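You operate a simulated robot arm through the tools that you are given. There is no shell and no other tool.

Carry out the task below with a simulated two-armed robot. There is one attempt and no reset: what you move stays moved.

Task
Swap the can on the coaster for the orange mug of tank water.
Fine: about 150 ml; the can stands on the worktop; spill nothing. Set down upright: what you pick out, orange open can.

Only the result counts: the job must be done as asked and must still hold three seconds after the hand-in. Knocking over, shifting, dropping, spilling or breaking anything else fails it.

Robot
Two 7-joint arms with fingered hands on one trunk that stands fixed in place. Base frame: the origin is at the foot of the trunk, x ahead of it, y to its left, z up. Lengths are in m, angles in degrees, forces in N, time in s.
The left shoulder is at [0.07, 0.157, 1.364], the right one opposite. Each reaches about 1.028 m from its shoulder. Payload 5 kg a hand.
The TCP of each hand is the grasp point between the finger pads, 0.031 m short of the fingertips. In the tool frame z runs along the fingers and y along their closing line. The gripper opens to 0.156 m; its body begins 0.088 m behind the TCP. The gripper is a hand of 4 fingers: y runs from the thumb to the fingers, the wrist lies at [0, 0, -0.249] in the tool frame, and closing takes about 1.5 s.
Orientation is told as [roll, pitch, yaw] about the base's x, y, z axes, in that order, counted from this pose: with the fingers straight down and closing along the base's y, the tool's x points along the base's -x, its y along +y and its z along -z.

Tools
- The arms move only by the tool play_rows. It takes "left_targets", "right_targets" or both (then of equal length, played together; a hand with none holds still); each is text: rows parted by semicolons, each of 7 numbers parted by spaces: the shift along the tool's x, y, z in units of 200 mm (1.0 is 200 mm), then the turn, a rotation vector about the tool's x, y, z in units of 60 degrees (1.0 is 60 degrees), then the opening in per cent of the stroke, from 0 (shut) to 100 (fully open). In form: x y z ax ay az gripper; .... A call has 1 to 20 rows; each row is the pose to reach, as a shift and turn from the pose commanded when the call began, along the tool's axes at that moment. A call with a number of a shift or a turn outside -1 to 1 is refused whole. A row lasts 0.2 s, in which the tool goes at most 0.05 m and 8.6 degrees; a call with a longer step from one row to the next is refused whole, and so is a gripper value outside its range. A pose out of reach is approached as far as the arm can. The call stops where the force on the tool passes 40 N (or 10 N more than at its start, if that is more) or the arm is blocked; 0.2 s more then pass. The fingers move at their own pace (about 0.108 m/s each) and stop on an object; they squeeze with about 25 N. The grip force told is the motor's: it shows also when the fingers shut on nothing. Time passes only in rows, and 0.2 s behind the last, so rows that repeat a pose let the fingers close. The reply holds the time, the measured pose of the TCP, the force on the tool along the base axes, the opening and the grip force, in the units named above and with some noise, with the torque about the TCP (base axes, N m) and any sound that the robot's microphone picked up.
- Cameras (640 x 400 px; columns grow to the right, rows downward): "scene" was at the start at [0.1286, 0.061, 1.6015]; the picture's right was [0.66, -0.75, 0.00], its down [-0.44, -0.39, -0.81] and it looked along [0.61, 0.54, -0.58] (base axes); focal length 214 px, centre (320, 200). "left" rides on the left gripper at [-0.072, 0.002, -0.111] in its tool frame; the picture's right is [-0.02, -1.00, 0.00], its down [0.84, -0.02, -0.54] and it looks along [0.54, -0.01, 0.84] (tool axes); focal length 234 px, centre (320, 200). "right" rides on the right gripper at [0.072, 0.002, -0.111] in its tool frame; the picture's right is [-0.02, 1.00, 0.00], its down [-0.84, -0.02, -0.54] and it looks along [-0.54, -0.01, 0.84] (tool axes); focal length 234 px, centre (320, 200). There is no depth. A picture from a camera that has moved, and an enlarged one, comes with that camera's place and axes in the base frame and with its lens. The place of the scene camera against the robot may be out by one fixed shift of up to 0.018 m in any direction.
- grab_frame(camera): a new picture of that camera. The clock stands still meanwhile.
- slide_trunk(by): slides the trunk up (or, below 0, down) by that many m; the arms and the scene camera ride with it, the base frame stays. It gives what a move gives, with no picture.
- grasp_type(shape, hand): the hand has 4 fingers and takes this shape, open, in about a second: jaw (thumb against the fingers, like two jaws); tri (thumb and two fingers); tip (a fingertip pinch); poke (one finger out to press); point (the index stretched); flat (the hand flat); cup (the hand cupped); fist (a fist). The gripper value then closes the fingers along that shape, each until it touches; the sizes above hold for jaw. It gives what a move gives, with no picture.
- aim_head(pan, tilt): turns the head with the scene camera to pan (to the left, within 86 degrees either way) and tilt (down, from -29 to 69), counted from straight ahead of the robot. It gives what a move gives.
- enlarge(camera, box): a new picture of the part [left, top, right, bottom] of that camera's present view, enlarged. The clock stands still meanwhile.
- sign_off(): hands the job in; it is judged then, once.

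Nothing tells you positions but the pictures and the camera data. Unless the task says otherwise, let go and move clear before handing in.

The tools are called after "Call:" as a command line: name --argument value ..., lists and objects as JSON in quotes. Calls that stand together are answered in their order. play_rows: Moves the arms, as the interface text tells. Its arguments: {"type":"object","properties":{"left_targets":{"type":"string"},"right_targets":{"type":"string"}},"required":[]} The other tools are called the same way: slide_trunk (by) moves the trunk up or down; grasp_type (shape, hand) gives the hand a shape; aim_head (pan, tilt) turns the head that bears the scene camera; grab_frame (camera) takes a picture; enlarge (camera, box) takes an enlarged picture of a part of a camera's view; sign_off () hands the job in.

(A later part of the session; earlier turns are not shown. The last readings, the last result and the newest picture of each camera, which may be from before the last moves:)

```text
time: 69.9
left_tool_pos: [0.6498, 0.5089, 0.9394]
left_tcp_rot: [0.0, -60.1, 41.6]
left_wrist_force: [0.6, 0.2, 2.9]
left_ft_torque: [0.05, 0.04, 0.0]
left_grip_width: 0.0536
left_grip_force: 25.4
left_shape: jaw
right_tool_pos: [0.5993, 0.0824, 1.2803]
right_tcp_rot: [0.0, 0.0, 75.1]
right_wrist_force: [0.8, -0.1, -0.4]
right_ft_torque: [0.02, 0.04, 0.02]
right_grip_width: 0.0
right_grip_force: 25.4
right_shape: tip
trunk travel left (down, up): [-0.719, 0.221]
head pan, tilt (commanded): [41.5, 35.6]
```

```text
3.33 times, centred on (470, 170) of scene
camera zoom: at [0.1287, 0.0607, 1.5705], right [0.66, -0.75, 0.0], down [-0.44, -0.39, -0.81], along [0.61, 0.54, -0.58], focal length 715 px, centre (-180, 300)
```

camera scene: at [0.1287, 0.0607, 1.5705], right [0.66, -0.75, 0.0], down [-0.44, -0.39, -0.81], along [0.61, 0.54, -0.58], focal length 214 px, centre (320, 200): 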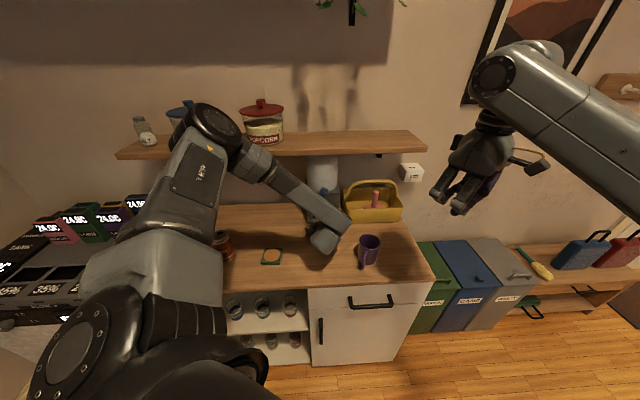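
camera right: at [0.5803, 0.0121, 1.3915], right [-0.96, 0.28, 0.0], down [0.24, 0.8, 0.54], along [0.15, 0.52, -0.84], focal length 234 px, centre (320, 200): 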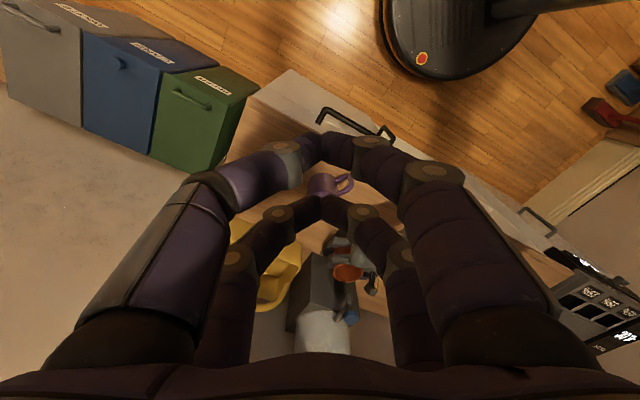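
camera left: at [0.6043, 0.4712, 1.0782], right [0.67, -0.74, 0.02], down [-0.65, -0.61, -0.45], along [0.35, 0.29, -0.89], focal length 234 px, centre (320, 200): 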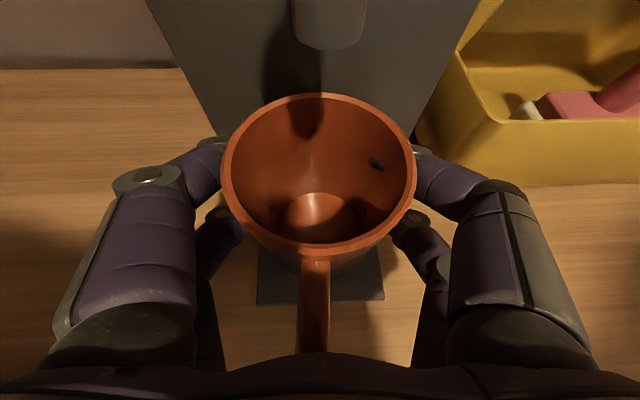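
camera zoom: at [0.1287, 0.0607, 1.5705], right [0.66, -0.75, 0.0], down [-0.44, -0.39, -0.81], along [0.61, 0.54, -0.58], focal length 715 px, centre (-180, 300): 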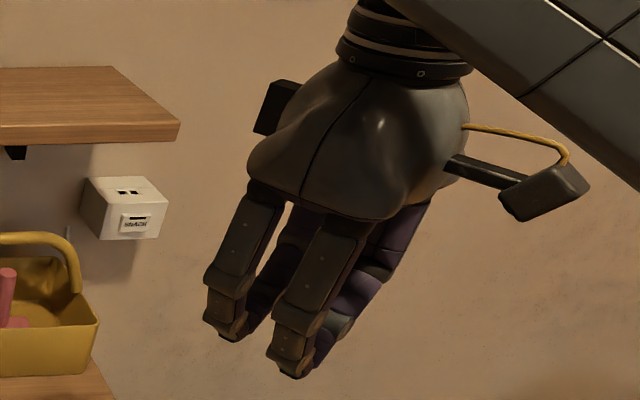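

The closed tip shape gives two pairs of fingertips meeting at a point – good for pressing. I'll bring the right hand in front of the tap at a safe height and turn it toward the tank.

Call:
play_rows --right_targets "-0.152 0.081 0 0 0 0.05 0; -0.304 0.163 0 0 0 0.1 0; -0.456 0.244 0 0 0 0.15 0; -0.608 0.326 0 0 0 0.2 0; -0.76 0.407 0 0 0 0.25 0; -0.76 0.407 0 0 0 0.25 0"

Call:
grab_frame --camera "scene"

Call:
grab_frame --camera "right"

```text
time: 71.3
left_tool_pos: [0.6491, 0.5091, 0.9396]
left_tcp_rot: [0.2, -60.0, 41.5]
left_wrist_force: [-0.2, 1.4, 0.5]
left_ft_torque: [0.09, 0.11, -0.05]
left_grip_width: 0.0534
left_grip_force: 25.3
left_shape: jaw
right_tool_pos: [0.5615, 0.2479, 1.2802]
right_tcp_rot: [0.1, 0.1, 59.9]
right_wrist_force: [0.9, 0.0, -0.3]
right_ft_torque: [0.06, -0.01, 0.01]
right_grip_width: 0.0
right_grip_force: 25.4
right_shape: tip
trunk travel left (down, up): [-0.719, 0.221]
head pan, tilt (commanded): [41.5, 35.6]
```

```text
taken
camera scene: at [0.1291, 0.0597, 1.5705], right [0.66, -0.75, 0.0], down [-0.44, -0.39, -0.81], along [0.61, 0.54, -0.58], focal length 214 px, centre (320, 200)
```

scene: 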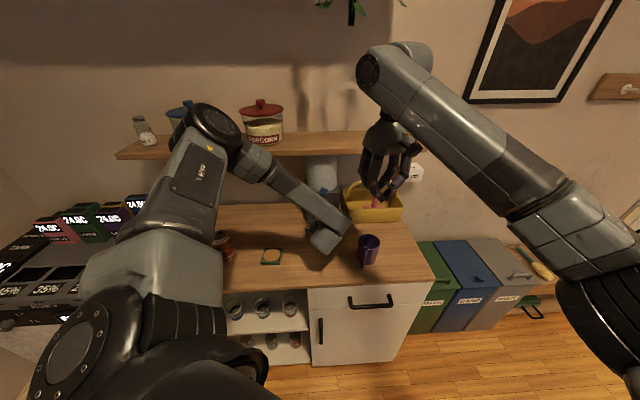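

```text
taken
camera right: at [0.5241, 0.1864, 1.3912], right [-0.85, 0.52, 0.0], down [0.44, 0.72, 0.55], along [0.28, 0.47, -0.84], focal length 234 px, centre (320, 200)
```

right: 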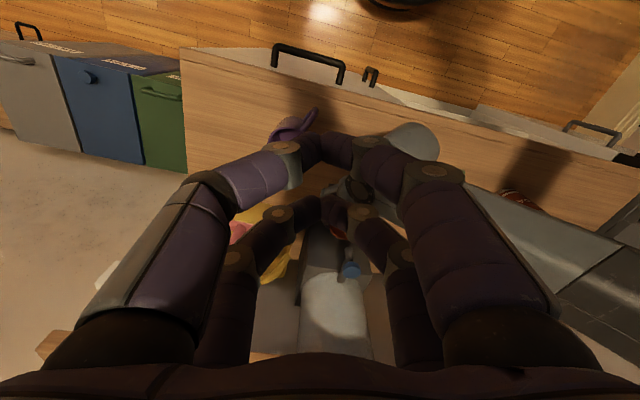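

Call:
play_rows --right_targets "0 0 0 0 -0.125 0 0; 0 0 0 0 -0.25 0 0; 0 0 0 0 -0.375 0 0; 0 0 0 0 -0.5 0 0; 0 0 0 0 -0.625 0 0; 0 0 0 0 -0.75 0 0; 0 0 0 0 -0.875 0 0; 0 0 0 0 -1.0 0 0; 0 0 0 0 -1.0 0 0"

Call:
grab_frame --camera "scene"

Call:
grab_frame --camera "right"

```text
time: 73.3
left_tool_pos: [0.6494, 0.5084, 0.9394]
left_tcp_rot: [-0.1, -60.0, 41.8]
left_wrist_force: [-0.4, -0.7, 1.8]
left_ft_torque: [0.02, 0.11, -0.01]
left_grip_width: 0.0534
left_grip_force: 25.2
left_shape: jaw
right_tool_pos: [0.56, 0.2494, 1.281]
right_tcp_rot: [0.0, -60.1, 60.0]
right_wrist_force: [0.0, 0.3, -0.7]
right_ft_torque: [0.01, 0.03, 0.02]
right_grip_width: 0.0
right_grip_force: 25.3
right_shape: tip
trunk travel left (down, up): [-0.719, 0.221]
head pan, tilt (commanded): [41.5, 35.6]
```

```text
taken
camera scene: at [0.1285, 0.0612, 1.5706], right [0.66, -0.75, 0.0], down [-0.44, -0.39, -0.81], along [0.61, 0.54, -0.58], focal length 214 px, centre (320, 200)
```

scene: 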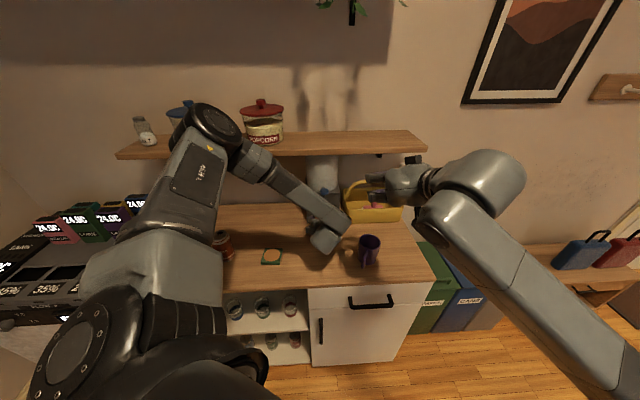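

```text
taken
camera right: at [0.4933, 0.1357, 1.2735], right [-0.86, 0.51, 0.02], down [-0.01, -0.06, 1.0], along [0.51, 0.86, 0.05], focal length 234 px, centre (320, 200)
```

right: 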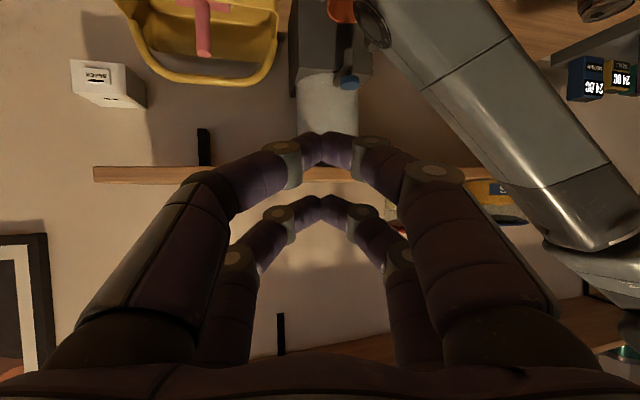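

The right hand has its tilted pose. I'll enlarge its view to relate its fingertips to the knob.

Call:
enlarge --camera "right" --box '[260, 40, 400, 220]'

Call:
enlarge --camera "scene" --box '[300, 150, 440, 260]'

Call:
grab_frame --camera "left"

```text
2.22 times, centred on (330, 130) of right
camera zoom: at [0.4933, 0.1357, 1.2735], right [-0.86, 0.51, 0.02], down [-0.01, -0.06, 1.0], along [0.51, 0.86, 0.05], focal length 520 px, centre (298, 356)
```

zoom: 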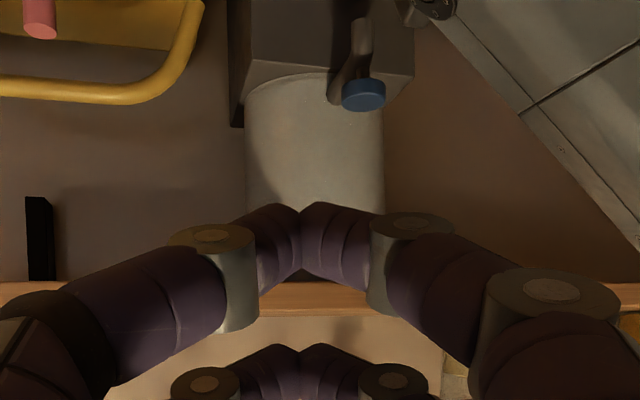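

```text
3.64 times, centred on (370, 205) of scene
camera zoom: at [0.1285, 0.0612, 1.5706], right [0.66, -0.75, 0.0], down [-0.44, -0.39, -0.81], along [0.61, 0.54, -0.58], focal length 780 px, centre (138, 182)
```

zoom: 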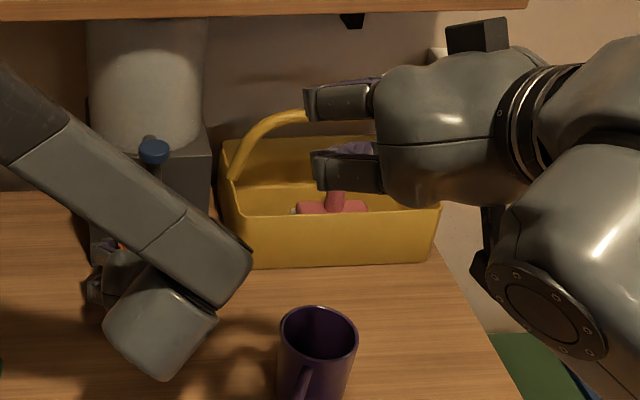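

```text
taken
camera left: at [0.6037, 0.4707, 1.0571], right [0.67, -0.74, 0.02], down [-0.65, -0.61, -0.45], along [0.35, 0.29, -0.89], focal length 234 px, centre (320, 200)
```

left: 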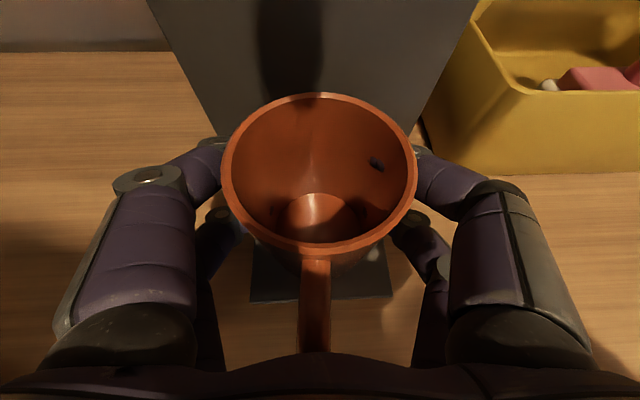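

The fingertips are centred laterally. I'll bring the right hand forward over the left hand toward the knob, keeping well above it.

Call:
play_rows --right_targets "-0.0147 0.0313 0.16 0 0 0 0; -0.0293 0.0627 0.32 0 0 0 0; -0.044 0.094 0.48 0 0 0 0; -0.0587 0.125 0.641 0 0 0 0; -0.0733 0.157 0.801 0 0 0 0; -0.088 0.188 0.961 0 0 0 0; -0.088 0.188 0.961 0 0 0 0"

Call:
grab_frame --camera "right"

Call:
enlarge --camera "scene" --box '[270, 120, 450, 270]'

Call:
grab_frame --camera "left"

```text
time: 74.9
left_tool_pos: [0.6506, 0.5087, 0.938]
left_tcp_rot: [0.2, -60.0, 41.6]
left_wrist_force: [0.2, 1.1, 1.1]
left_ft_torque: [0.07, 0.11, -0.05]
left_grip_width: 0.0535
left_grip_force: 24.5
left_shape: jaw
right_tool_pos: [0.616, 0.4194, 1.1989]
right_tcp_rot: [0.0, -60.0, 60.0]
right_wrist_force: [-0.3, -0.5, -0.2]
right_ft_torque: [0.02, 0.01, 0.0]
right_grip_width: 0.0
right_grip_force: 24.8
right_shape: tip
trunk travel left (down, up): [-0.719, 0.221]
head pan, tilt (commanded): [41.5, 35.6]
```

```text
taken
camera right: at [0.5493, 0.3055, 1.1924], right [-0.86, 0.51, 0.02], down [-0.01, -0.06, 1.0], along [0.51, 0.86, 0.05], focal length 234 px, centre (320, 200)
```

right: 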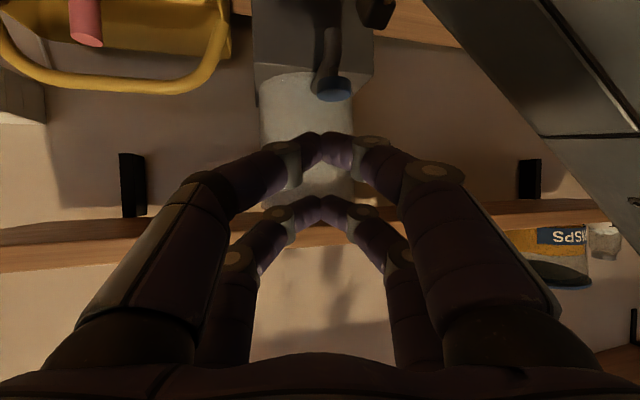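

```text
2.67 times, centred on (360, 195) of scene
camera zoom: at [0.1287, 0.0601, 1.5705], right [0.66, -0.75, 0.0], down [-0.44, -0.39, -0.81], along [0.61, 0.54, -0.58], focal length 572 px, centre (213, 213)
```

zoom: 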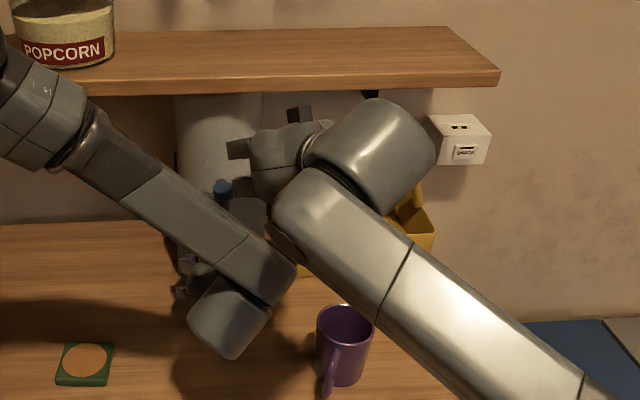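

```text
taken
camera left: at [0.6038, 0.4704, 1.0572], right [0.67, -0.74, 0.02], down [-0.65, -0.61, -0.45], along [0.35, 0.29, -0.89], focal length 234 px, centre (320, 200)
```

left: 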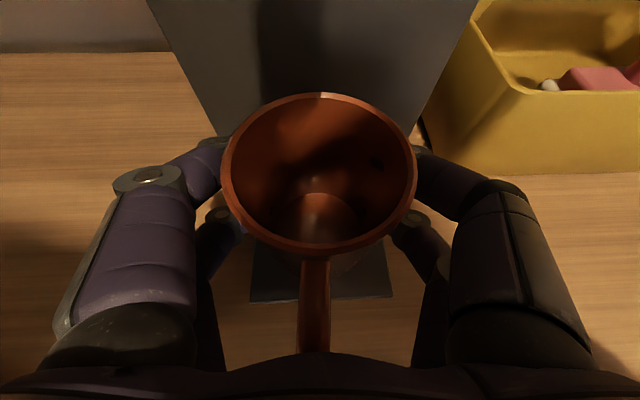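

Arms are clear of each other. I'll move the fingertips to just above the knob.

Call:
play_rows --right_targets "-0.038 0.024 0.146 0 0 0 0; -0.077 0.049 0.292 0 0 0 0; -0.115 0.073 0.438 0 0 0 0; -0.115 0.073 0.438 0 0 0 0"

Call:
enlarge --camera "right" --box '[240, 0, 420, 220]'

Call:
enlarge --camera "scene" --box '[270, 120, 390, 240]'

Call:
grab_frame --camera "left"

```text
time: 75.9
left_tool_pos: [0.6486, 0.5086, 0.9386]
left_tcp_rot: [0.2, -60.0, 41.4]
left_wrist_force: [-0.2, 1.9, 1.2]
left_ft_torque: [0.11, 0.14, -0.05]
left_grip_width: 0.0533
left_grip_force: 24.6
left_shape: jaw
right_tool_pos: [0.6461, 0.5029, 1.1754]
right_tcp_rot: [0.1, -60.2, 60.0]
right_wrist_force: [1.0, 0.2, 0.4]
right_ft_torque: [0.01, -0.03, 0.01]
right_grip_width: 0.0
right_grip_force: 25.5
right_shape: tip
trunk travel left (down, up): [-0.719, 0.221]
head pan, tilt (commanded): [41.5, 35.6]
```

```text
1.82 times, centred on (330, 110) of right
camera zoom: at [0.5801, 0.3894, 1.1686], right [-0.86, 0.51, 0.02], down [-0.01, -0.06, 1.0], along [0.51, 0.86, 0.05], focal length 426 px, centre (302, 364)
```

zoom: 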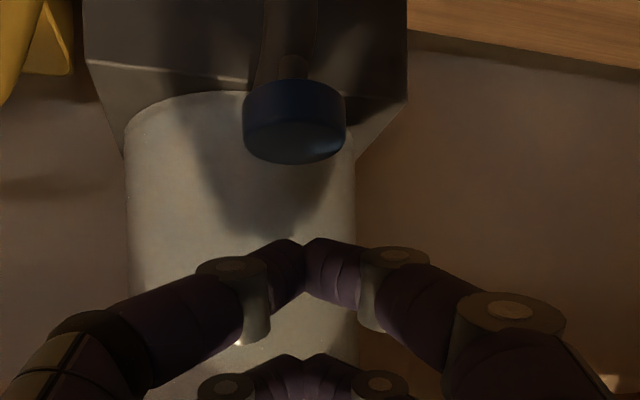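

```text
3.33 times, centred on (330, 180) of scene
camera zoom: at [0.1288, 0.06, 1.5705], right [0.66, -0.75, 0.0], down [-0.44, -0.39, -0.81], along [0.61, 0.54, -0.58], focal length 715 px, centre (287, 267)
```

zoom: 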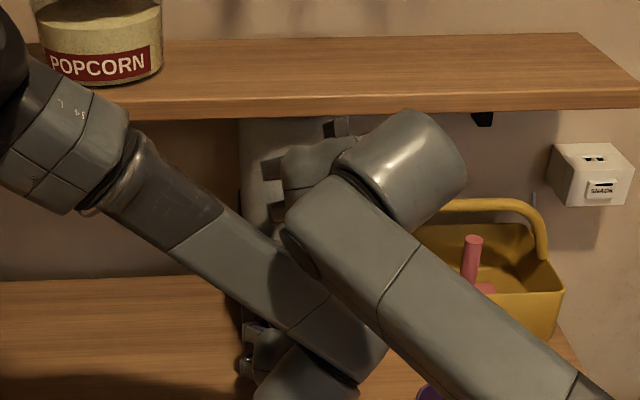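

```text
taken
camera left: at [0.6038, 0.4703, 1.0572], right [0.67, -0.74, 0.02], down [-0.65, -0.61, -0.45], along [0.35, 0.29, -0.89], focal length 234 px, centre (320, 200)
```

left: 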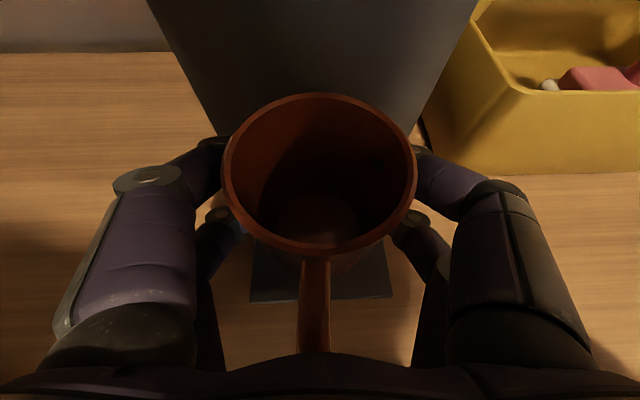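

The fingertips are about 2.5–3 cm above the knob's centre. I'll lower to near contact and check forces.

Call:
play_rows --right_targets "0.05 0 0.01 0 0 0 0; 0.09 0 0.03 0 0 0 0; 0.1 0 0.038 0 0 0 0; 0.1 0 0.038 0 0 0 0"

Call:
enlarge --camera "right" --box '[240, 0, 420, 220]'

```text
time: 76.9
left_tool_pos: [0.6492, 0.5075, 0.9388]
left_tcp_rot: [0.2, -59.9, 41.5]
left_wrist_force: [3.0, 1.6, 7.0]
left_ft_torque: [0.14, 0.04, -0.08]
left_grip_width: 0.0537
left_grip_force: 24.8
left_shape: jaw
right_tool_pos: [0.646, 0.4998, 1.156]
right_tcp_rot: [0.0, -60.1, 60.0]
right_wrist_force: [9.4, 1.8, 14.9]
right_ft_torque: [-1.94, 1.16, 0.98]
right_grip_width: 0.0001
right_grip_force: 25.2
right_shape: tip
trunk travel left (down, up): [-0.719, 0.221]
head pan, tilt (commanded): [41.5, 35.6]
```

```text
1.82 times, centred on (330, 110) of right
camera zoom: at [0.5783, 0.3863, 1.1489], right [-0.86, 0.51, 0.02], down [-0.01, -0.06, 1.0], along [0.51, 0.86, 0.05], focal length 426 px, centre (302, 364)
```

zoom: 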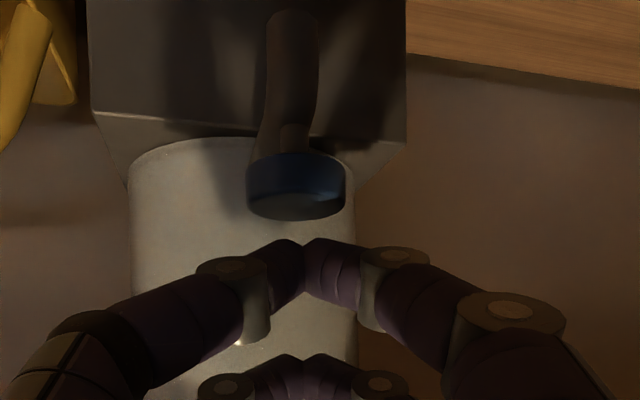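

The contact force isn't at the knob: the right hand's under-mounted camera is touching the left wrist. I'll back the right hand up right away.

Call:
play_rows --right_targets "-0.05 0 -0.03 0 0 0 0; -0.13 0 -0.1 0 0 0 0; -0.19 0 -0.22 0 0 0 0; -0.22 0 -0.37 0 0 0 0; -0.22 0 -0.37 0 0 0 0"

Call:
grab_frame --camera "left"

Call:
grab_frame --camera "scene"

```text
time: 78.1
left_tool_pos: [0.6496, 0.5087, 0.9386]
left_tcp_rot: [0.0, -59.8, 41.7]
left_wrist_force: [-0.2, -1.1, 1.8]
left_ft_torque: [-0.03, 0.16, 0.04]
left_grip_width: 0.0536
left_grip_force: 25.7
left_shape: jaw
right_tool_pos: [0.6237, 0.4638, 1.2291]
right_tcp_rot: [0.1, -60.1, 60.0]
right_wrist_force: [0.1, 0.3, 0.5]
right_ft_torque: [-0.01, 0.01, 0.02]
right_grip_width: 0.0
right_grip_force: 24.8
right_shape: tip
trunk travel left (down, up): [-0.719, 0.221]
head pan, tilt (commanded): [41.5, 35.6]
```

```text
taken
camera left: at [0.6039, 0.4709, 1.0571], right [0.67, -0.74, 0.02], down [-0.65, -0.61, -0.45], along [0.35, 0.29, -0.89], focal length 234 px, centre (320, 200)
```

left: 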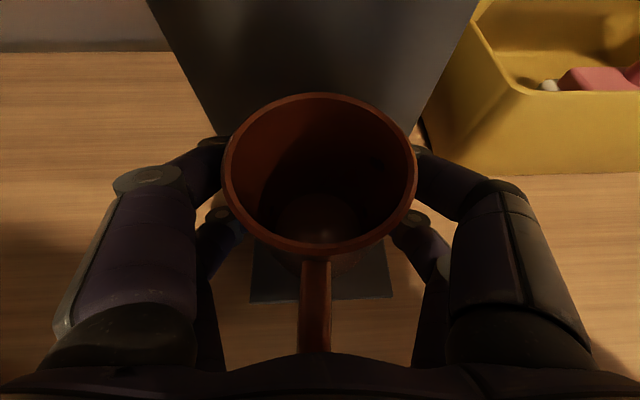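

```text
taken
camera scene: at [0.1286, 0.0615, 1.5705], right [0.66, -0.75, 0.0], down [-0.44, -0.39, -0.81], along [0.61, 0.54, -0.58], focal length 214 px, centre (320, 200)
```

scene: 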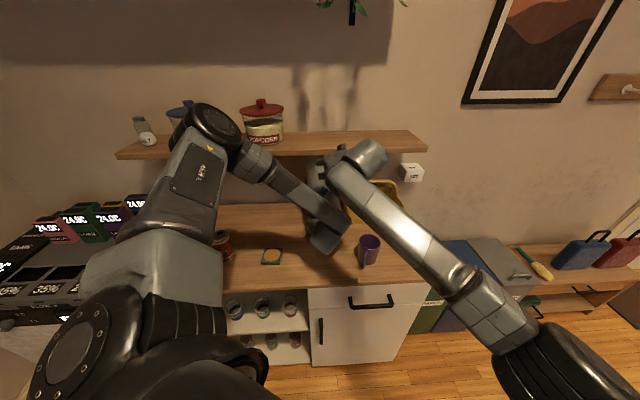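

The mug and everything else stayed put. I'll set up differently: release the mug (it stands on the tray under the spout), draw the left hand straight back out of the way, and then press with the right hand.

Call:
play_rows --left_targets "0 0 0 0 0 0 40; 0 0 0 0 0 0 55; 0 0 0 0 0 0 70; 0 0 0 0 0 0 85; 0 0 0 0 0 0 100; 0 0 0 0 0 0 100; 0 0 0 0 0 0 100"

Call:
grab_frame --camera "left"

```text
time: 79.7
left_tool_pos: [0.6486, 0.5093, 0.9396]
left_tcp_rot: [-0.1, -59.9, 41.6]
left_wrist_force: [0.3, 0.0, -0.2]
left_ft_torque: [-0.02, 0.02, -0.02]
left_grip_width: 0.1557
left_grip_force: 0.1
left_shape: jaw
right_tool_pos: [0.6238, 0.4646, 1.2289]
right_tcp_rot: [0.0, -60.1, 60.0]
right_wrist_force: [-0.9, -0.3, 0.3]
right_ft_torque: [-0.01, 0.02, -0.02]
right_grip_width: 0.0003
right_grip_force: 24.7
right_shape: tip
trunk travel left (down, up): [-0.719, 0.221]
head pan, tilt (commanded): [41.5, 35.6]
```

```text
taken
camera left: at [0.6038, 0.4709, 1.057], right [0.67, -0.74, 0.02], down [-0.65, -0.61, -0.45], along [0.35, 0.29, -0.89], focal length 234 px, centre (320, 200)
```

left: 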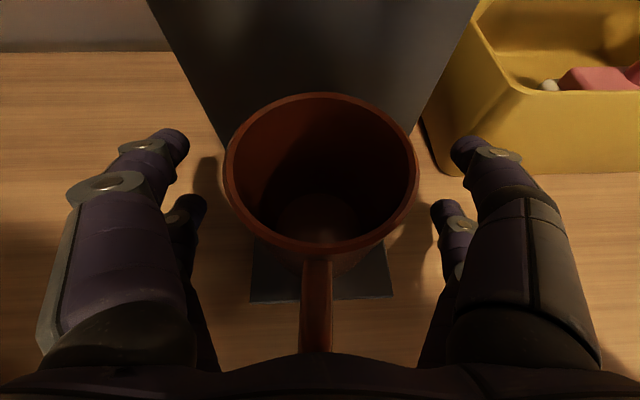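

Call:
play_rows --left_targets "0.08 0 -0.14 0 0 0 100; 0.16 0 -0.28 0 0 0 100; 0.24 0 -0.42 0 0 0 100; 0.325 0 -0.563 0 0 0 100; 0.325 0 -0.563 0 0 0 100"

Call:
grab_frame --camera "left"

Call:
grab_frame --camera "scene"

Call:
grab_frame --camera "right"

```text
time: 80.9
left_tool_pos: [0.5526, 0.4224, 0.9401]
left_tcp_rot: [0.0, -59.9, 41.8]
left_wrist_force: [0.0, 0.1, -0.4]
left_ft_torque: [0.0, 0.0, 0.0]
left_grip_width: 0.1559
left_grip_force: 0.1
left_shape: jaw
right_tool_pos: [0.6232, 0.4635, 1.2289]
right_tcp_rot: [0.0, -60.0, 60.0]
right_wrist_force: [-0.1, 0.6, 0.8]
right_ft_torque: [0.01, -0.03, -0.01]
right_grip_width: 0.0001
right_grip_force: 25.1
right_shape: tip
trunk travel left (down, up): [-0.719, 0.221]
head pan, tilt (commanded): [41.5, 35.6]
```

```text
taken
camera left: at [0.507, 0.3849, 1.0575], right [0.67, -0.74, 0.02], down [-0.65, -0.61, -0.45], along [0.35, 0.29, -0.89], focal length 234 px, centre (320, 200)
```

left: 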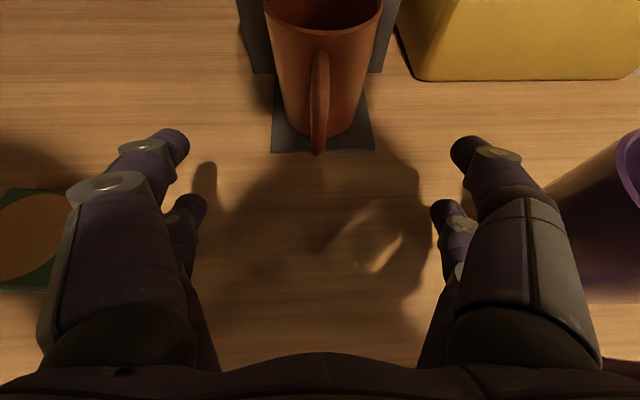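

```text
taken
camera scene: at [0.1291, 0.0615, 1.5705], right [0.66, -0.75, 0.0], down [-0.44, -0.39, -0.81], along [0.61, 0.54, -0.58], focal length 214 px, centre (320, 200)
```

scene: 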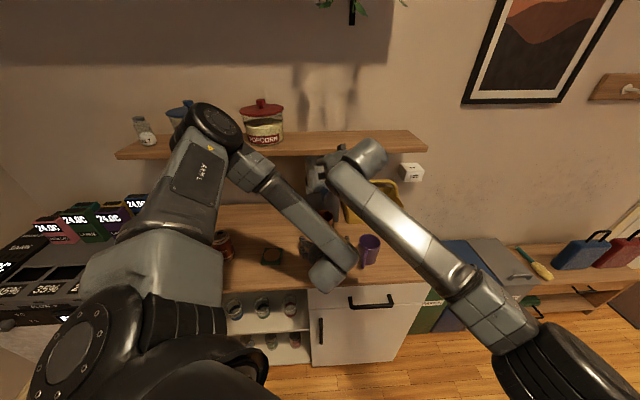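

```text
taken
camera right: at [0.5566, 0.3509, 1.2222], right [-0.86, 0.51, 0.02], down [-0.01, -0.06, 1.0], along [0.51, 0.86, 0.05], focal length 234 px, centre (320, 200)
```

right: 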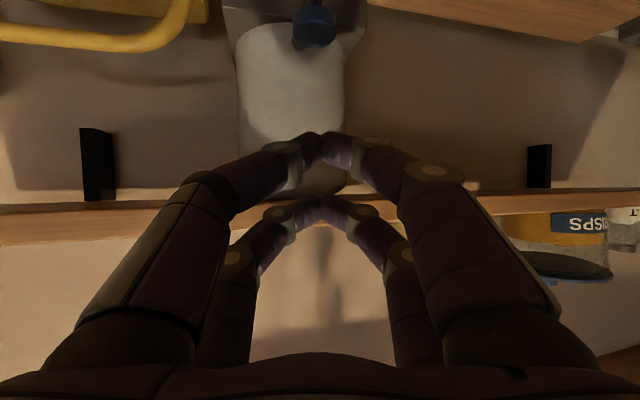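

The mug stands alone under the spout. I'll move the left arm aside to the left and up so the scene camera gets a clear view into the mug.

Call:
play_rows --left_targets "-0.13 0 -0.075 0 0 0 100; -0.13 0.175 -0.075 0 0 0 100; -0.13 0.35 -0.075 0 0 0 100; -0.13 0.5 -0.075 0 0 0 100; -0.2165 0.65 -0.125 0 0 0 100; -0.346 0.8 -0.2 0 0 0 100; -0.476 0.9 -0.275 0 0 0 100; -0.606 1.0 -0.35 0 0 0 100; -0.606 1.0 -0.35 0 0 0 100"

Call:
grab_frame --camera "scene"

Call:
grab_frame --camera "left"

```text
time: 83.1
left_tool_pos: [0.3183, 0.5681, 0.9755]
left_tcp_rot: [17.6, -43.5, 27.5]
left_wrist_force: [0.1, 0.1, -0.4]
left_ft_torque: [0.01, 0.03, 0.04]
left_grip_width: 0.1558
left_grip_force: 0.1
left_shape: jaw
left hand out of reach, approached as far as the arm can: row 7
right_tool_pos: [0.6268, 0.462, 1.2275]
right_tcp_rot: [0.2, -60.0, 59.8]
right_wrist_force: [0.5, 1.0, -0.1]
right_ft_torque: [0.03, 0.02, 0.04]
right_grip_width: 0.0001
right_grip_force: 25.1
right_shape: tip
trunk travel left (down, up): [-0.719, 0.221]
head pan, tilt (commanded): [41.5, 35.6]
stopped in row 9 (left hand): the arm was blocked; the commanded pose is now the measured one
```

```text
taken
camera scene: at [0.1324, 0.0593, 1.5699], right [0.66, -0.75, 0.0], down [-0.44, -0.39, -0.81], along [0.61, 0.54, -0.58], focal length 214 px, centre (320, 200)
```

scene: 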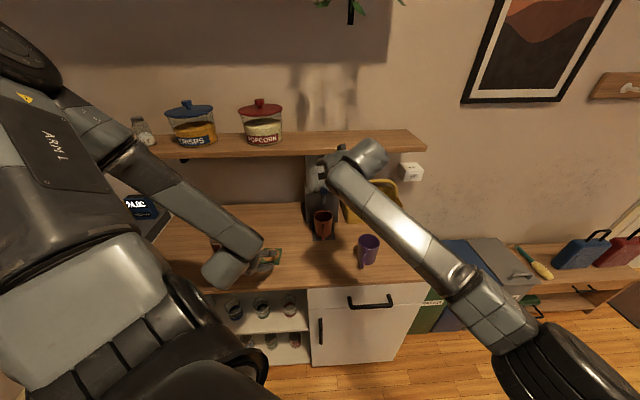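

```text
taken
camera left: at [0.3144, 0.5318, 1.102], right [0.64, -0.74, -0.2], down [-0.77, -0.61, -0.2], along [0.03, 0.29, -0.96], focal length 234 px, centre (320, 200)
```

left: 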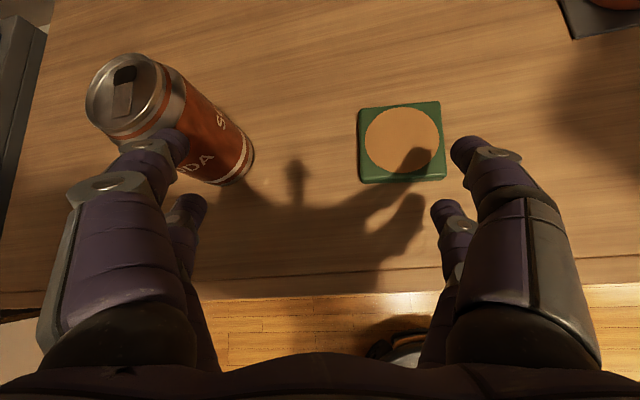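

The left arm got into an awkward folded configuration and stopped, with no force on the hand; a fingertip is close to the can. I'll check the can before moving.

Call:
enlarge --camera "left" --box '[60, 30, 300, 220]'

Call:
enlarge --camera "scene" --box '[180, 200, 300, 300]'

Call:
enlarge --camera "scene" --box '[290, 180, 350, 250]'

```text
2.11 times, centred on (180, 125) of left
camera zoom: at [0.3144, 0.5318, 1.102], right [0.64, -0.74, -0.2], down [-0.77, -0.61, -0.2], along [0.03, 0.29, -0.96], focal length 493 px, centre (615, 358)
```

zoom: 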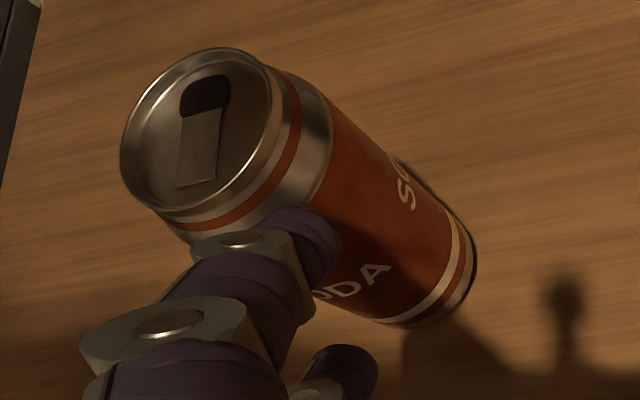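

```text
4.00 times, centred on (240, 250) of scene
camera zoom: at [0.1324, 0.0593, 1.5699], right [0.66, -0.75, 0.0], down [-0.44, -0.39, -0.81], along [0.61, 0.54, -0.58], focal length 858 px, centre (640, 0)
```

zoom: 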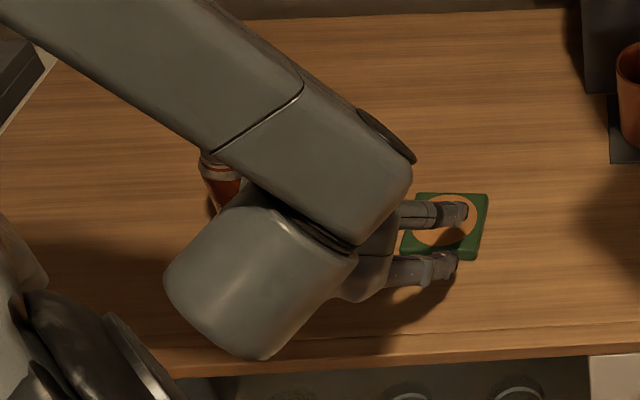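

```text
5.71 times, centred on (320, 215) of scene
camera zoom: at [0.1324, 0.0593, 1.5699], right [0.66, -0.75, 0.0], down [-0.44, -0.39, -0.81], along [0.61, 0.54, -0.58], focal length 1226 px, centre (320, 114)
```

zoom: 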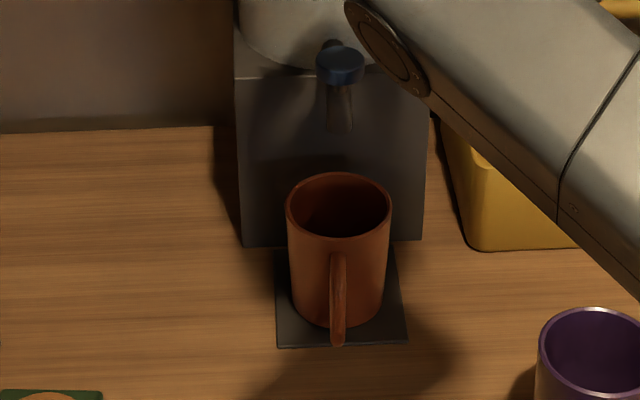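

The can is still standing untouched, and the scene camera now sees right into the mug. I'll ease the left hand up and away from the can.

Call:
play_rows --left_targets "-0.06 -0.033 -0.058 0 0 0 100; -0.121 -0.065 -0.117 0 0 0 100; -0.121 -0.065 -0.117 0 0 0 100"

Call:
grab_frame --camera "scene"

Call:
grab_frame --camera "left"

```text
time: 83.9
left_tool_pos: [0.3152, 0.5716, 0.9762]
left_tcp_rot: [17.4, -43.8, 27.7]
left_wrist_force: [-0.1, -0.7, -0.2]
left_ft_torque: [0.02, 0.01, -0.02]
left_grip_width: 0.1562
left_grip_force: 0.1
left_shape: jaw
left hand out of reach, approached as far as the arm can: row 1, 2, 3
right_tool_pos: [0.6221, 0.4644, 1.2297]
right_tcp_rot: [-0.1, -60.1, 60.1]
right_wrist_force: [-0.8, 0.0, -0.7]
right_ft_torque: [-0.01, 0.01, -0.02]
right_grip_width: 0.0
right_grip_force: 25.4
right_shape: tip
trunk travel left (down, up): [-0.719, 0.221]
head pan, tilt (commanded): [41.5, 35.6]
```

```text
taken
camera scene: at [0.128, 0.062, 1.5705], right [0.66, -0.75, 0.0], down [-0.44, -0.39, -0.81], along [0.61, 0.54, -0.58], focal length 214 px, centre (320, 200)
```

scene: 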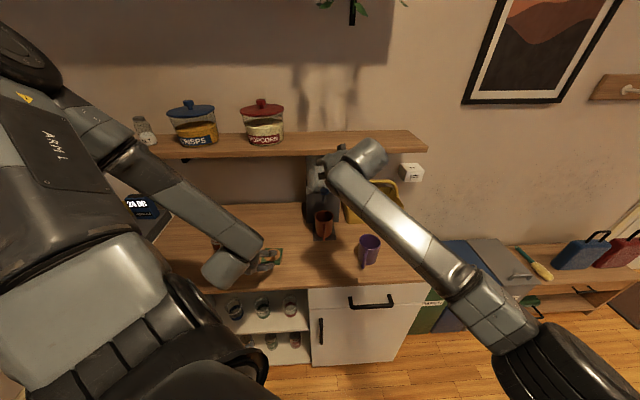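

```text
taken
camera left: at [0.3113, 0.534, 1.1028], right [0.64, -0.74, -0.2], down [-0.77, -0.61, -0.21], along [0.03, 0.29, -0.96], focal length 234 px, centre (320, 200)
```

left: 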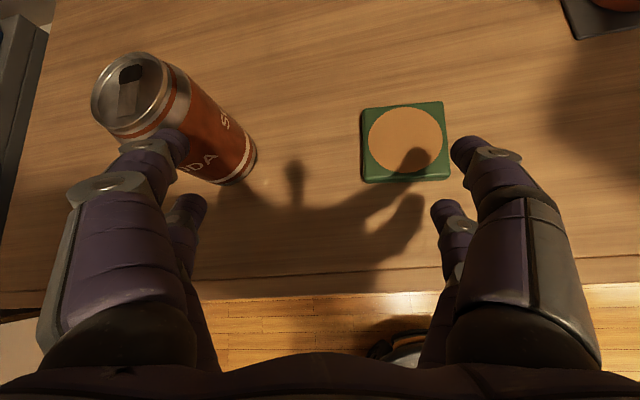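

The arm can't lift itself from this fold, so I'll draw the right hand back a little and raise the trunk instead, which lifts the left fingers clear above the can.

Call:
play_rows --right_targets "0.0625 0 -0.108 0 0 0 0; 0.125 0 -0.2165 0 0 0 0; 0.125 0 -0.2165 0 0 0 0"

Call:
slide_trunk --by 0.06

Call:
grab_frame --camera "left"

Call:
grab_frame --camera "scene"

```text
time: 84.7
left_tool_pos: [0.3169, 0.5726, 0.975]
left_tcp_rot: [17.4, -43.6, 27.6]
left_wrist_force: [-0.2, 1.2, 0.6]
left_ft_torque: [0.01, 0.02, -0.05]
left_grip_width: 0.1558
left_grip_force: 0.1
left_shape: jaw
right_tool_pos: [0.5978, 0.4221, 1.2289]
right_tcp_rot: [-0.2, -60.0, 60.1]
right_wrist_force: [-0.8, 0.1, -0.4]
right_ft_torque: [-0.02, 0.01, 0.02]
right_grip_width: 0.0
right_grip_force: 24.8
right_shape: tip
trunk travel left (down, up): [-0.719, 0.221]
head pan, tilt (commanded): [41.5, 35.6]
```

```text
time: 85.7
left_tool_pos: [0.3159, 0.5699, 1.0365]
left_tcp_rot: [17.5, -43.6, 27.4]
left_wrist_force: [0.3, -0.2, 0.3]
left_ft_torque: [0.02, 0.01, 0.06]
left_grip_width: 0.1556
left_grip_force: 0.0
left_shape: jaw
right_tool_pos: [0.5972, 0.4201, 1.2907]
right_tcp_rot: [0.0, -60.1, 60.0]
right_wrist_force: [0.3, -0.4, 0.1]
right_ft_torque: [0.03, -0.01, 0.01]
right_grip_width: 0.0
right_grip_force: 24.6
right_shape: tip
trunk travel left (down, up): [-0.779, 0.161]
head pan, tilt (commanded): [41.5, 35.6]
```

```text
taken
camera left: at [0.3119, 0.5334, 1.1629], right [0.64, -0.74, -0.2], down [-0.77, -0.61, -0.21], along [0.03, 0.29, -0.96], focal length 234 px, centre (320, 200)
```

left: 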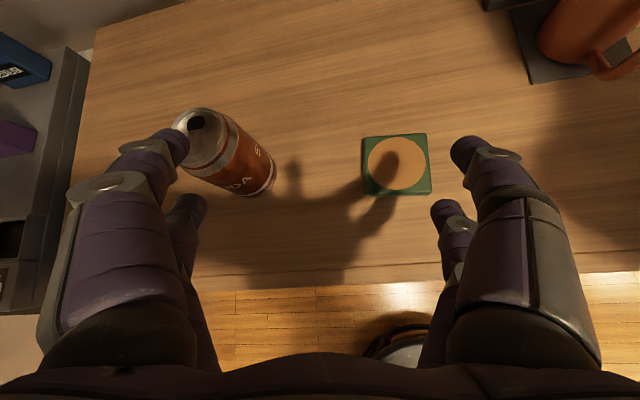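

```text
taken
camera scene: at [0.1288, 0.0611, 1.6305], right [0.66, -0.75, 0.0], down [-0.44, -0.39, -0.81], along [0.61, 0.54, -0.58], focal length 214 px, centre (320, 200)
```

scene: 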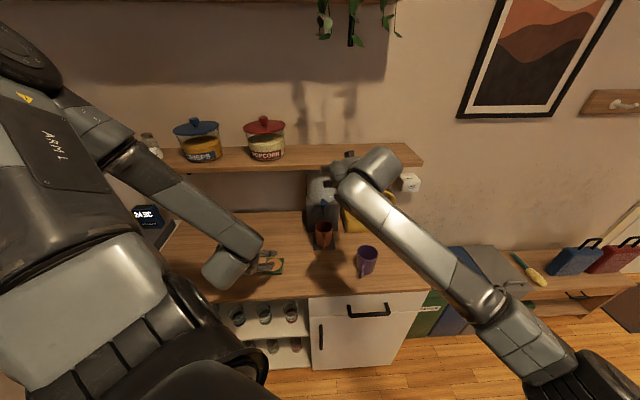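

Call:
slide_trunk --by 0.05

```text
time: 86.6
left_tool_pos: [0.3155, 0.5715, 1.0869]
left_tcp_rot: [17.5, -43.6, 27.5]
left_wrist_force: [0.0, -0.8, 0.4]
left_ft_torque: [-0.02, 0.01, -0.02]
left_grip_width: 0.156
left_grip_force: 0.1
left_shape: jaw
right_tool_pos: [0.5989, 0.4225, 1.3388]
right_tcp_rot: [0.0, -60.1, 60.0]
right_wrist_force: [-0.1, 0.5, 0.3]
right_ft_torque: [-0.03, -0.02, 0.02]
right_grip_width: 0.0
right_grip_force: 25.0
right_shape: tip
trunk travel left (down, up): [-0.829, 0.111]
head pan, tilt (commanded): [41.5, 35.6]
```

Call:
play_rows --left_targets "-0.029 -0.046 -0.022 0.073 0.098 0.015 100; -0.058 -0.092 -0.044 0.146 0.197 0.03 100; -0.086 -0.138 -0.066 0.219 0.295 0.045 100; -0.115 -0.184 -0.088 0.292 0.393 0.06 100; -0.115 -0.184 -0.088 0.292 0.393 0.06 100"

Call:
grab_frame --camera "scene"

Call:
grab_frame --camera "left"

```text
time: 87.8
left_tool_pos: [0.3435, 0.5444, 1.106]
left_tcp_rot: [-0.7, -20.2, 27.8]
left_wrist_force: [-0.3, -0.3, -0.3]
left_ft_torque: [-0.06, -0.05, -0.04]
left_grip_width: 0.1559
left_grip_force: 0.0
left_shape: jaw
left hand out of reach, approached as far as the arm can: row 4
right_tool_pos: [0.5929, 0.4238, 1.3396]
right_tcp_rot: [-0.4, -60.1, 60.4]
right_wrist_force: [-1.6, 0.4, 0.0]
right_ft_torque: [-0.02, -0.02, -0.08]
right_grip_width: 0.0
right_grip_force: 25.5
right_shape: tip
trunk travel left (down, up): [-0.829, 0.111]
head pan, tilt (commanded): [41.5, 35.6]
```

```text
taken
camera scene: at [0.124, 0.0648, 1.6808], right [0.66, -0.75, 0.0], down [-0.43, -0.39, -0.81], along [0.61, 0.54, -0.58], focal length 214 px, centre (320, 200)
```

scene: 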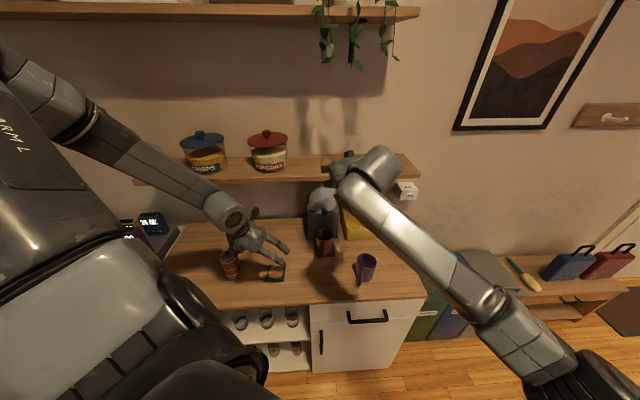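

```text
taken
camera left: at [0.3689, 0.5608, 1.2355], right [0.48, -0.88, 0.02], down [-0.85, -0.47, 0.22], along [-0.19, -0.12, -0.97], focal length 234 px, centre (320, 200)
```

left: 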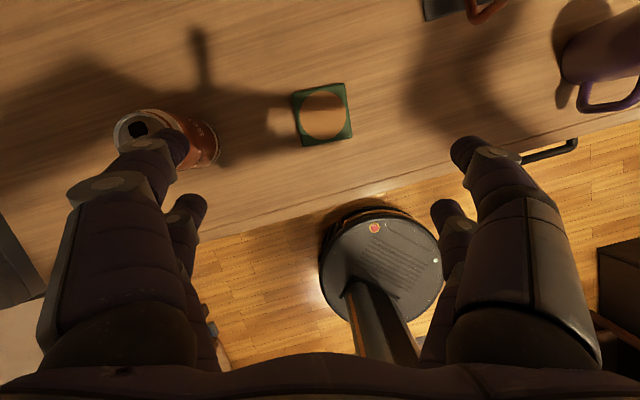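

The left arm is in a comfortable pose again, clear of everything, and the scene camera can see the mug. I'll bring the right hand down and forward to just above the knob.

Call:
play_rows --right_targets "0.1625 0 0.094 0 0 0 0; 0.325 0 0.1875 0 0 0 0; 0.4875 0 0.281 0 0 0 0; 0.65 0 0.375 0 0 0 0; 0.597 -0.014 0.516 0 0 0 0; 0.545 -0.027 0.658 0 0 0 0; 0.492 -0.041 0.799 0 0 0 0; 0.492 -0.041 0.799 0 0 0 0"

Call:
enlarge --camera "right" --box '[240, 0, 420, 220]'

Call:
grab_frame --camera "scene"

Call:
enlarge --camera "scene" --box '[280, 170, 380, 280]'

```text
time: 89.6
left_tool_pos: [0.347, 0.5406, 1.1065]
left_tcp_rot: [-0.3, -19.8, 27.6]
left_wrist_force: [0.0, 0.1, 0.9]
left_ft_torque: [0.03, -0.04, 0.0]
left_grip_width: 0.1563
left_grip_force: 0.0
left_shape: jaw
right_tool_pos: [0.6503, 0.4962, 1.1747]
right_tcp_rot: [0.0, -59.9, 60.1]
right_wrist_force: [-0.9, -0.6, 0.2]
right_ft_torque: [-0.01, 0.01, -0.02]
right_grip_width: 0.0002
right_grip_force: 24.5
right_shape: tip
trunk travel left (down, up): [-0.829, 0.111]
head pan, tilt (commanded): [41.5, 35.6]
```

```text
1.82 times, centred on (330, 110) of right
camera zoom: at [0.5829, 0.3816, 1.1683], right [-0.86, 0.51, 0.02], down [-0.01, -0.06, 1.0], along [0.51, 0.86, 0.05], focal length 426 px, centre (302, 364)
```

zoom: 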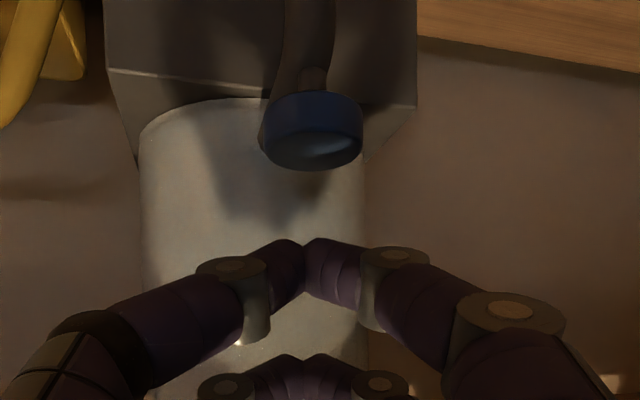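

```text
taken
camera scene: at [0.1284, 0.0608, 1.6805], right [0.66, -0.75, 0.0], down [-0.44, -0.39, -0.81], along [0.61, 0.54, -0.58], focal length 214 px, centre (320, 200)
```

scene: 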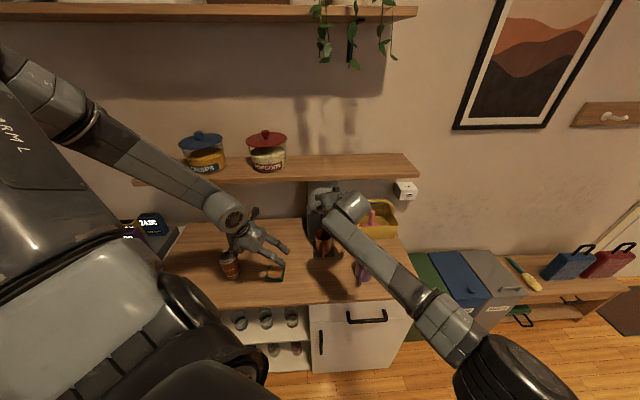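

```text
3.64 times, centred on (330, 225) of scene
camera zoom: at [0.1284, 0.0608, 1.6805], right [0.66, -0.75, 0.0], down [-0.44, -0.39, -0.81], along [0.61, 0.54, -0.58], focal length 780 px, centre (284, 109)
```

zoom: 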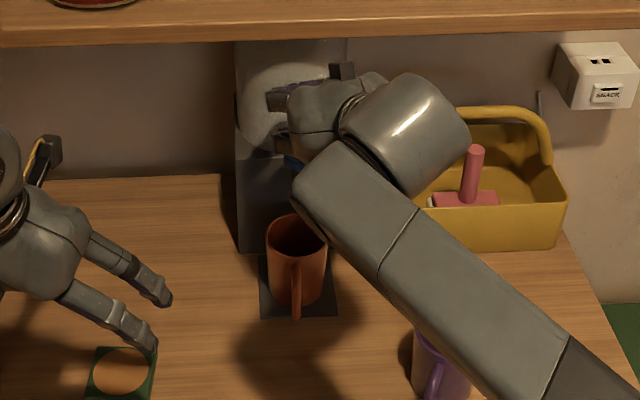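

The knob is just below the tips; a few millimetres of correction are needed. I'll lower to just above contact, correcting the offset.

Call:
play_rows --right_targets "0.03 0.024 -0.01 0 0 0 0; 0.064 0.024 0.008 0 0 0 0; 0.099 0.024 0.0283 0 0 0 0; 0.099 0.024 0.0283 0 0 0 0"

Call:
enlarge --camera "right" --box '[240, 60, 420, 240]'

Call:
enlarge --camera "scene" --box '[300, 190, 350, 260]'

```text
time: 90.6
left_tool_pos: [0.3452, 0.5404, 1.1077]
left_tcp_rot: [-0.3, -19.8, 27.5]
left_wrist_force: [0.1, 0.7, -0.3]
left_ft_torque: [0.03, -0.02, -0.05]
left_grip_width: 0.156
left_grip_force: 0.1
left_shape: jaw
right_tool_pos: [0.644, 0.4923, 1.1544]
right_tcp_rot: [0.0, -60.0, 60.0]
right_wrist_force: [0.3, -0.1, 0.1]
right_ft_torque: [0.0, 0.01, -0.01]
right_grip_width: 0.0
right_grip_force: 24.5
right_shape: tip
trunk travel left (down, up): [-0.829, 0.111]
head pan, tilt (commanded): [41.5, 35.6]
```

```text
2.22 times, centred on (330, 150) of right
camera zoom: at [0.5767, 0.3793, 1.1478], right [-0.86, 0.51, 0.02], down [-0.01, -0.06, 1.0], along [0.51, 0.86, 0.05], focal length 520 px, centre (298, 311)
```

zoom: 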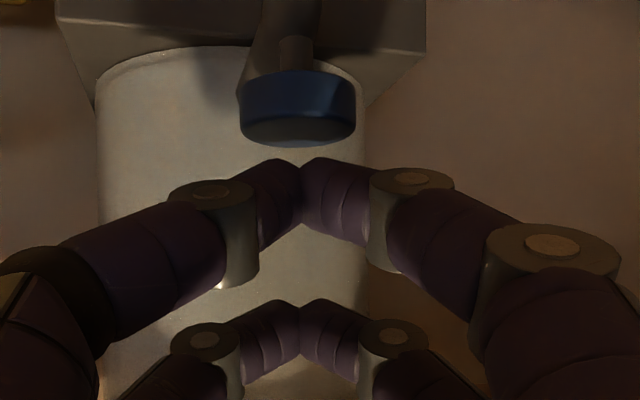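

```text
5.71 times, centred on (325, 225) of scene
camera zoom: at [0.1286, 0.0612, 1.6805], right [0.66, -0.75, 0.0], down [-0.44, -0.39, -0.81], along [0.61, 0.54, -0.58], focal length 1226 px, centre (291, 57)
```

zoom: 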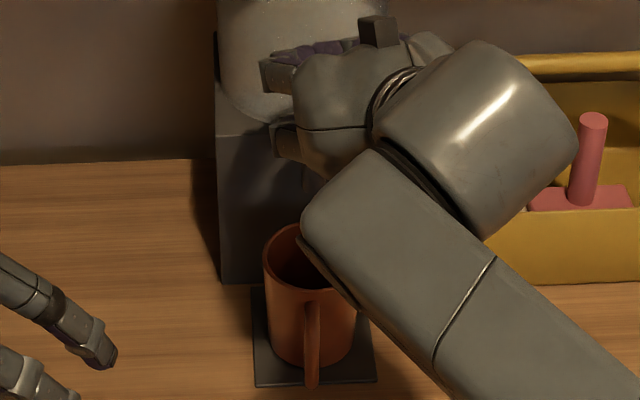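

The tips are just above the knob. The right wrist partly hides the mug from the scene camera, so I'll tilt the free left hand so that its camera looks into the mug from the left.

Call:
play_rows --left_targets "-0.021 0 -0.059 0 -0.104 0 100; -0.043 0 -0.118 0 -0.208 0 100; -0.064 0 -0.176 0 -0.313 0 100; -0.0855 0 -0.235 0 -0.417 0 100; -0.0855 0 -0.235 0 -0.417 0 100"

Call:
grab_frame --camera "left"

```text
time: 91.8
left_tool_pos: [0.3476, 0.541, 1.1559]
left_tcp_rot: [-0.4, -44.9, 27.6]
left_wrist_force: [-0.4, 0.5, 0.7]
left_ft_torque: [-0.01, 0.04, 0.01]
left_grip_width: 0.1558
left_grip_force: 0.0
left_shape: jaw
right_tool_pos: [0.6444, 0.4907, 1.155]
right_tcp_rot: [0.1, -60.0, 59.9]
right_wrist_force: [0.8, -0.3, 0.4]
right_ft_torque: [-0.04, 0.01, -0.01]
right_grip_width: 0.0001
right_grip_force: 25.7
right_shape: tip
trunk travel left (down, up): [-0.829, 0.111]
head pan, tilt (commanded): [41.5, 35.6]
```

```text
taken
camera left: at [0.3219, 0.5305, 1.2857], right [0.47, -0.88, 0.02], down [-0.86, -0.47, -0.21], along [0.19, 0.08, -0.98], focal length 234 px, centre (320, 200)
```

left: 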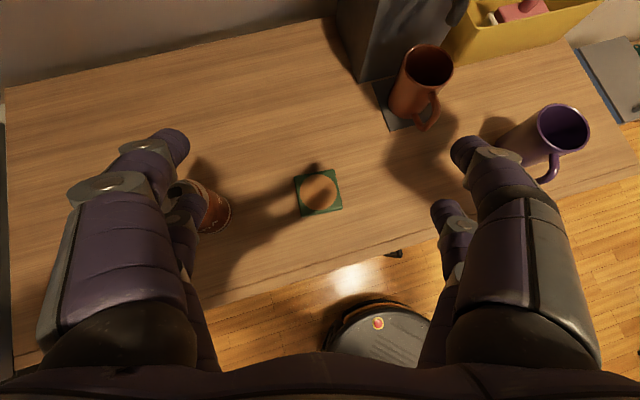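

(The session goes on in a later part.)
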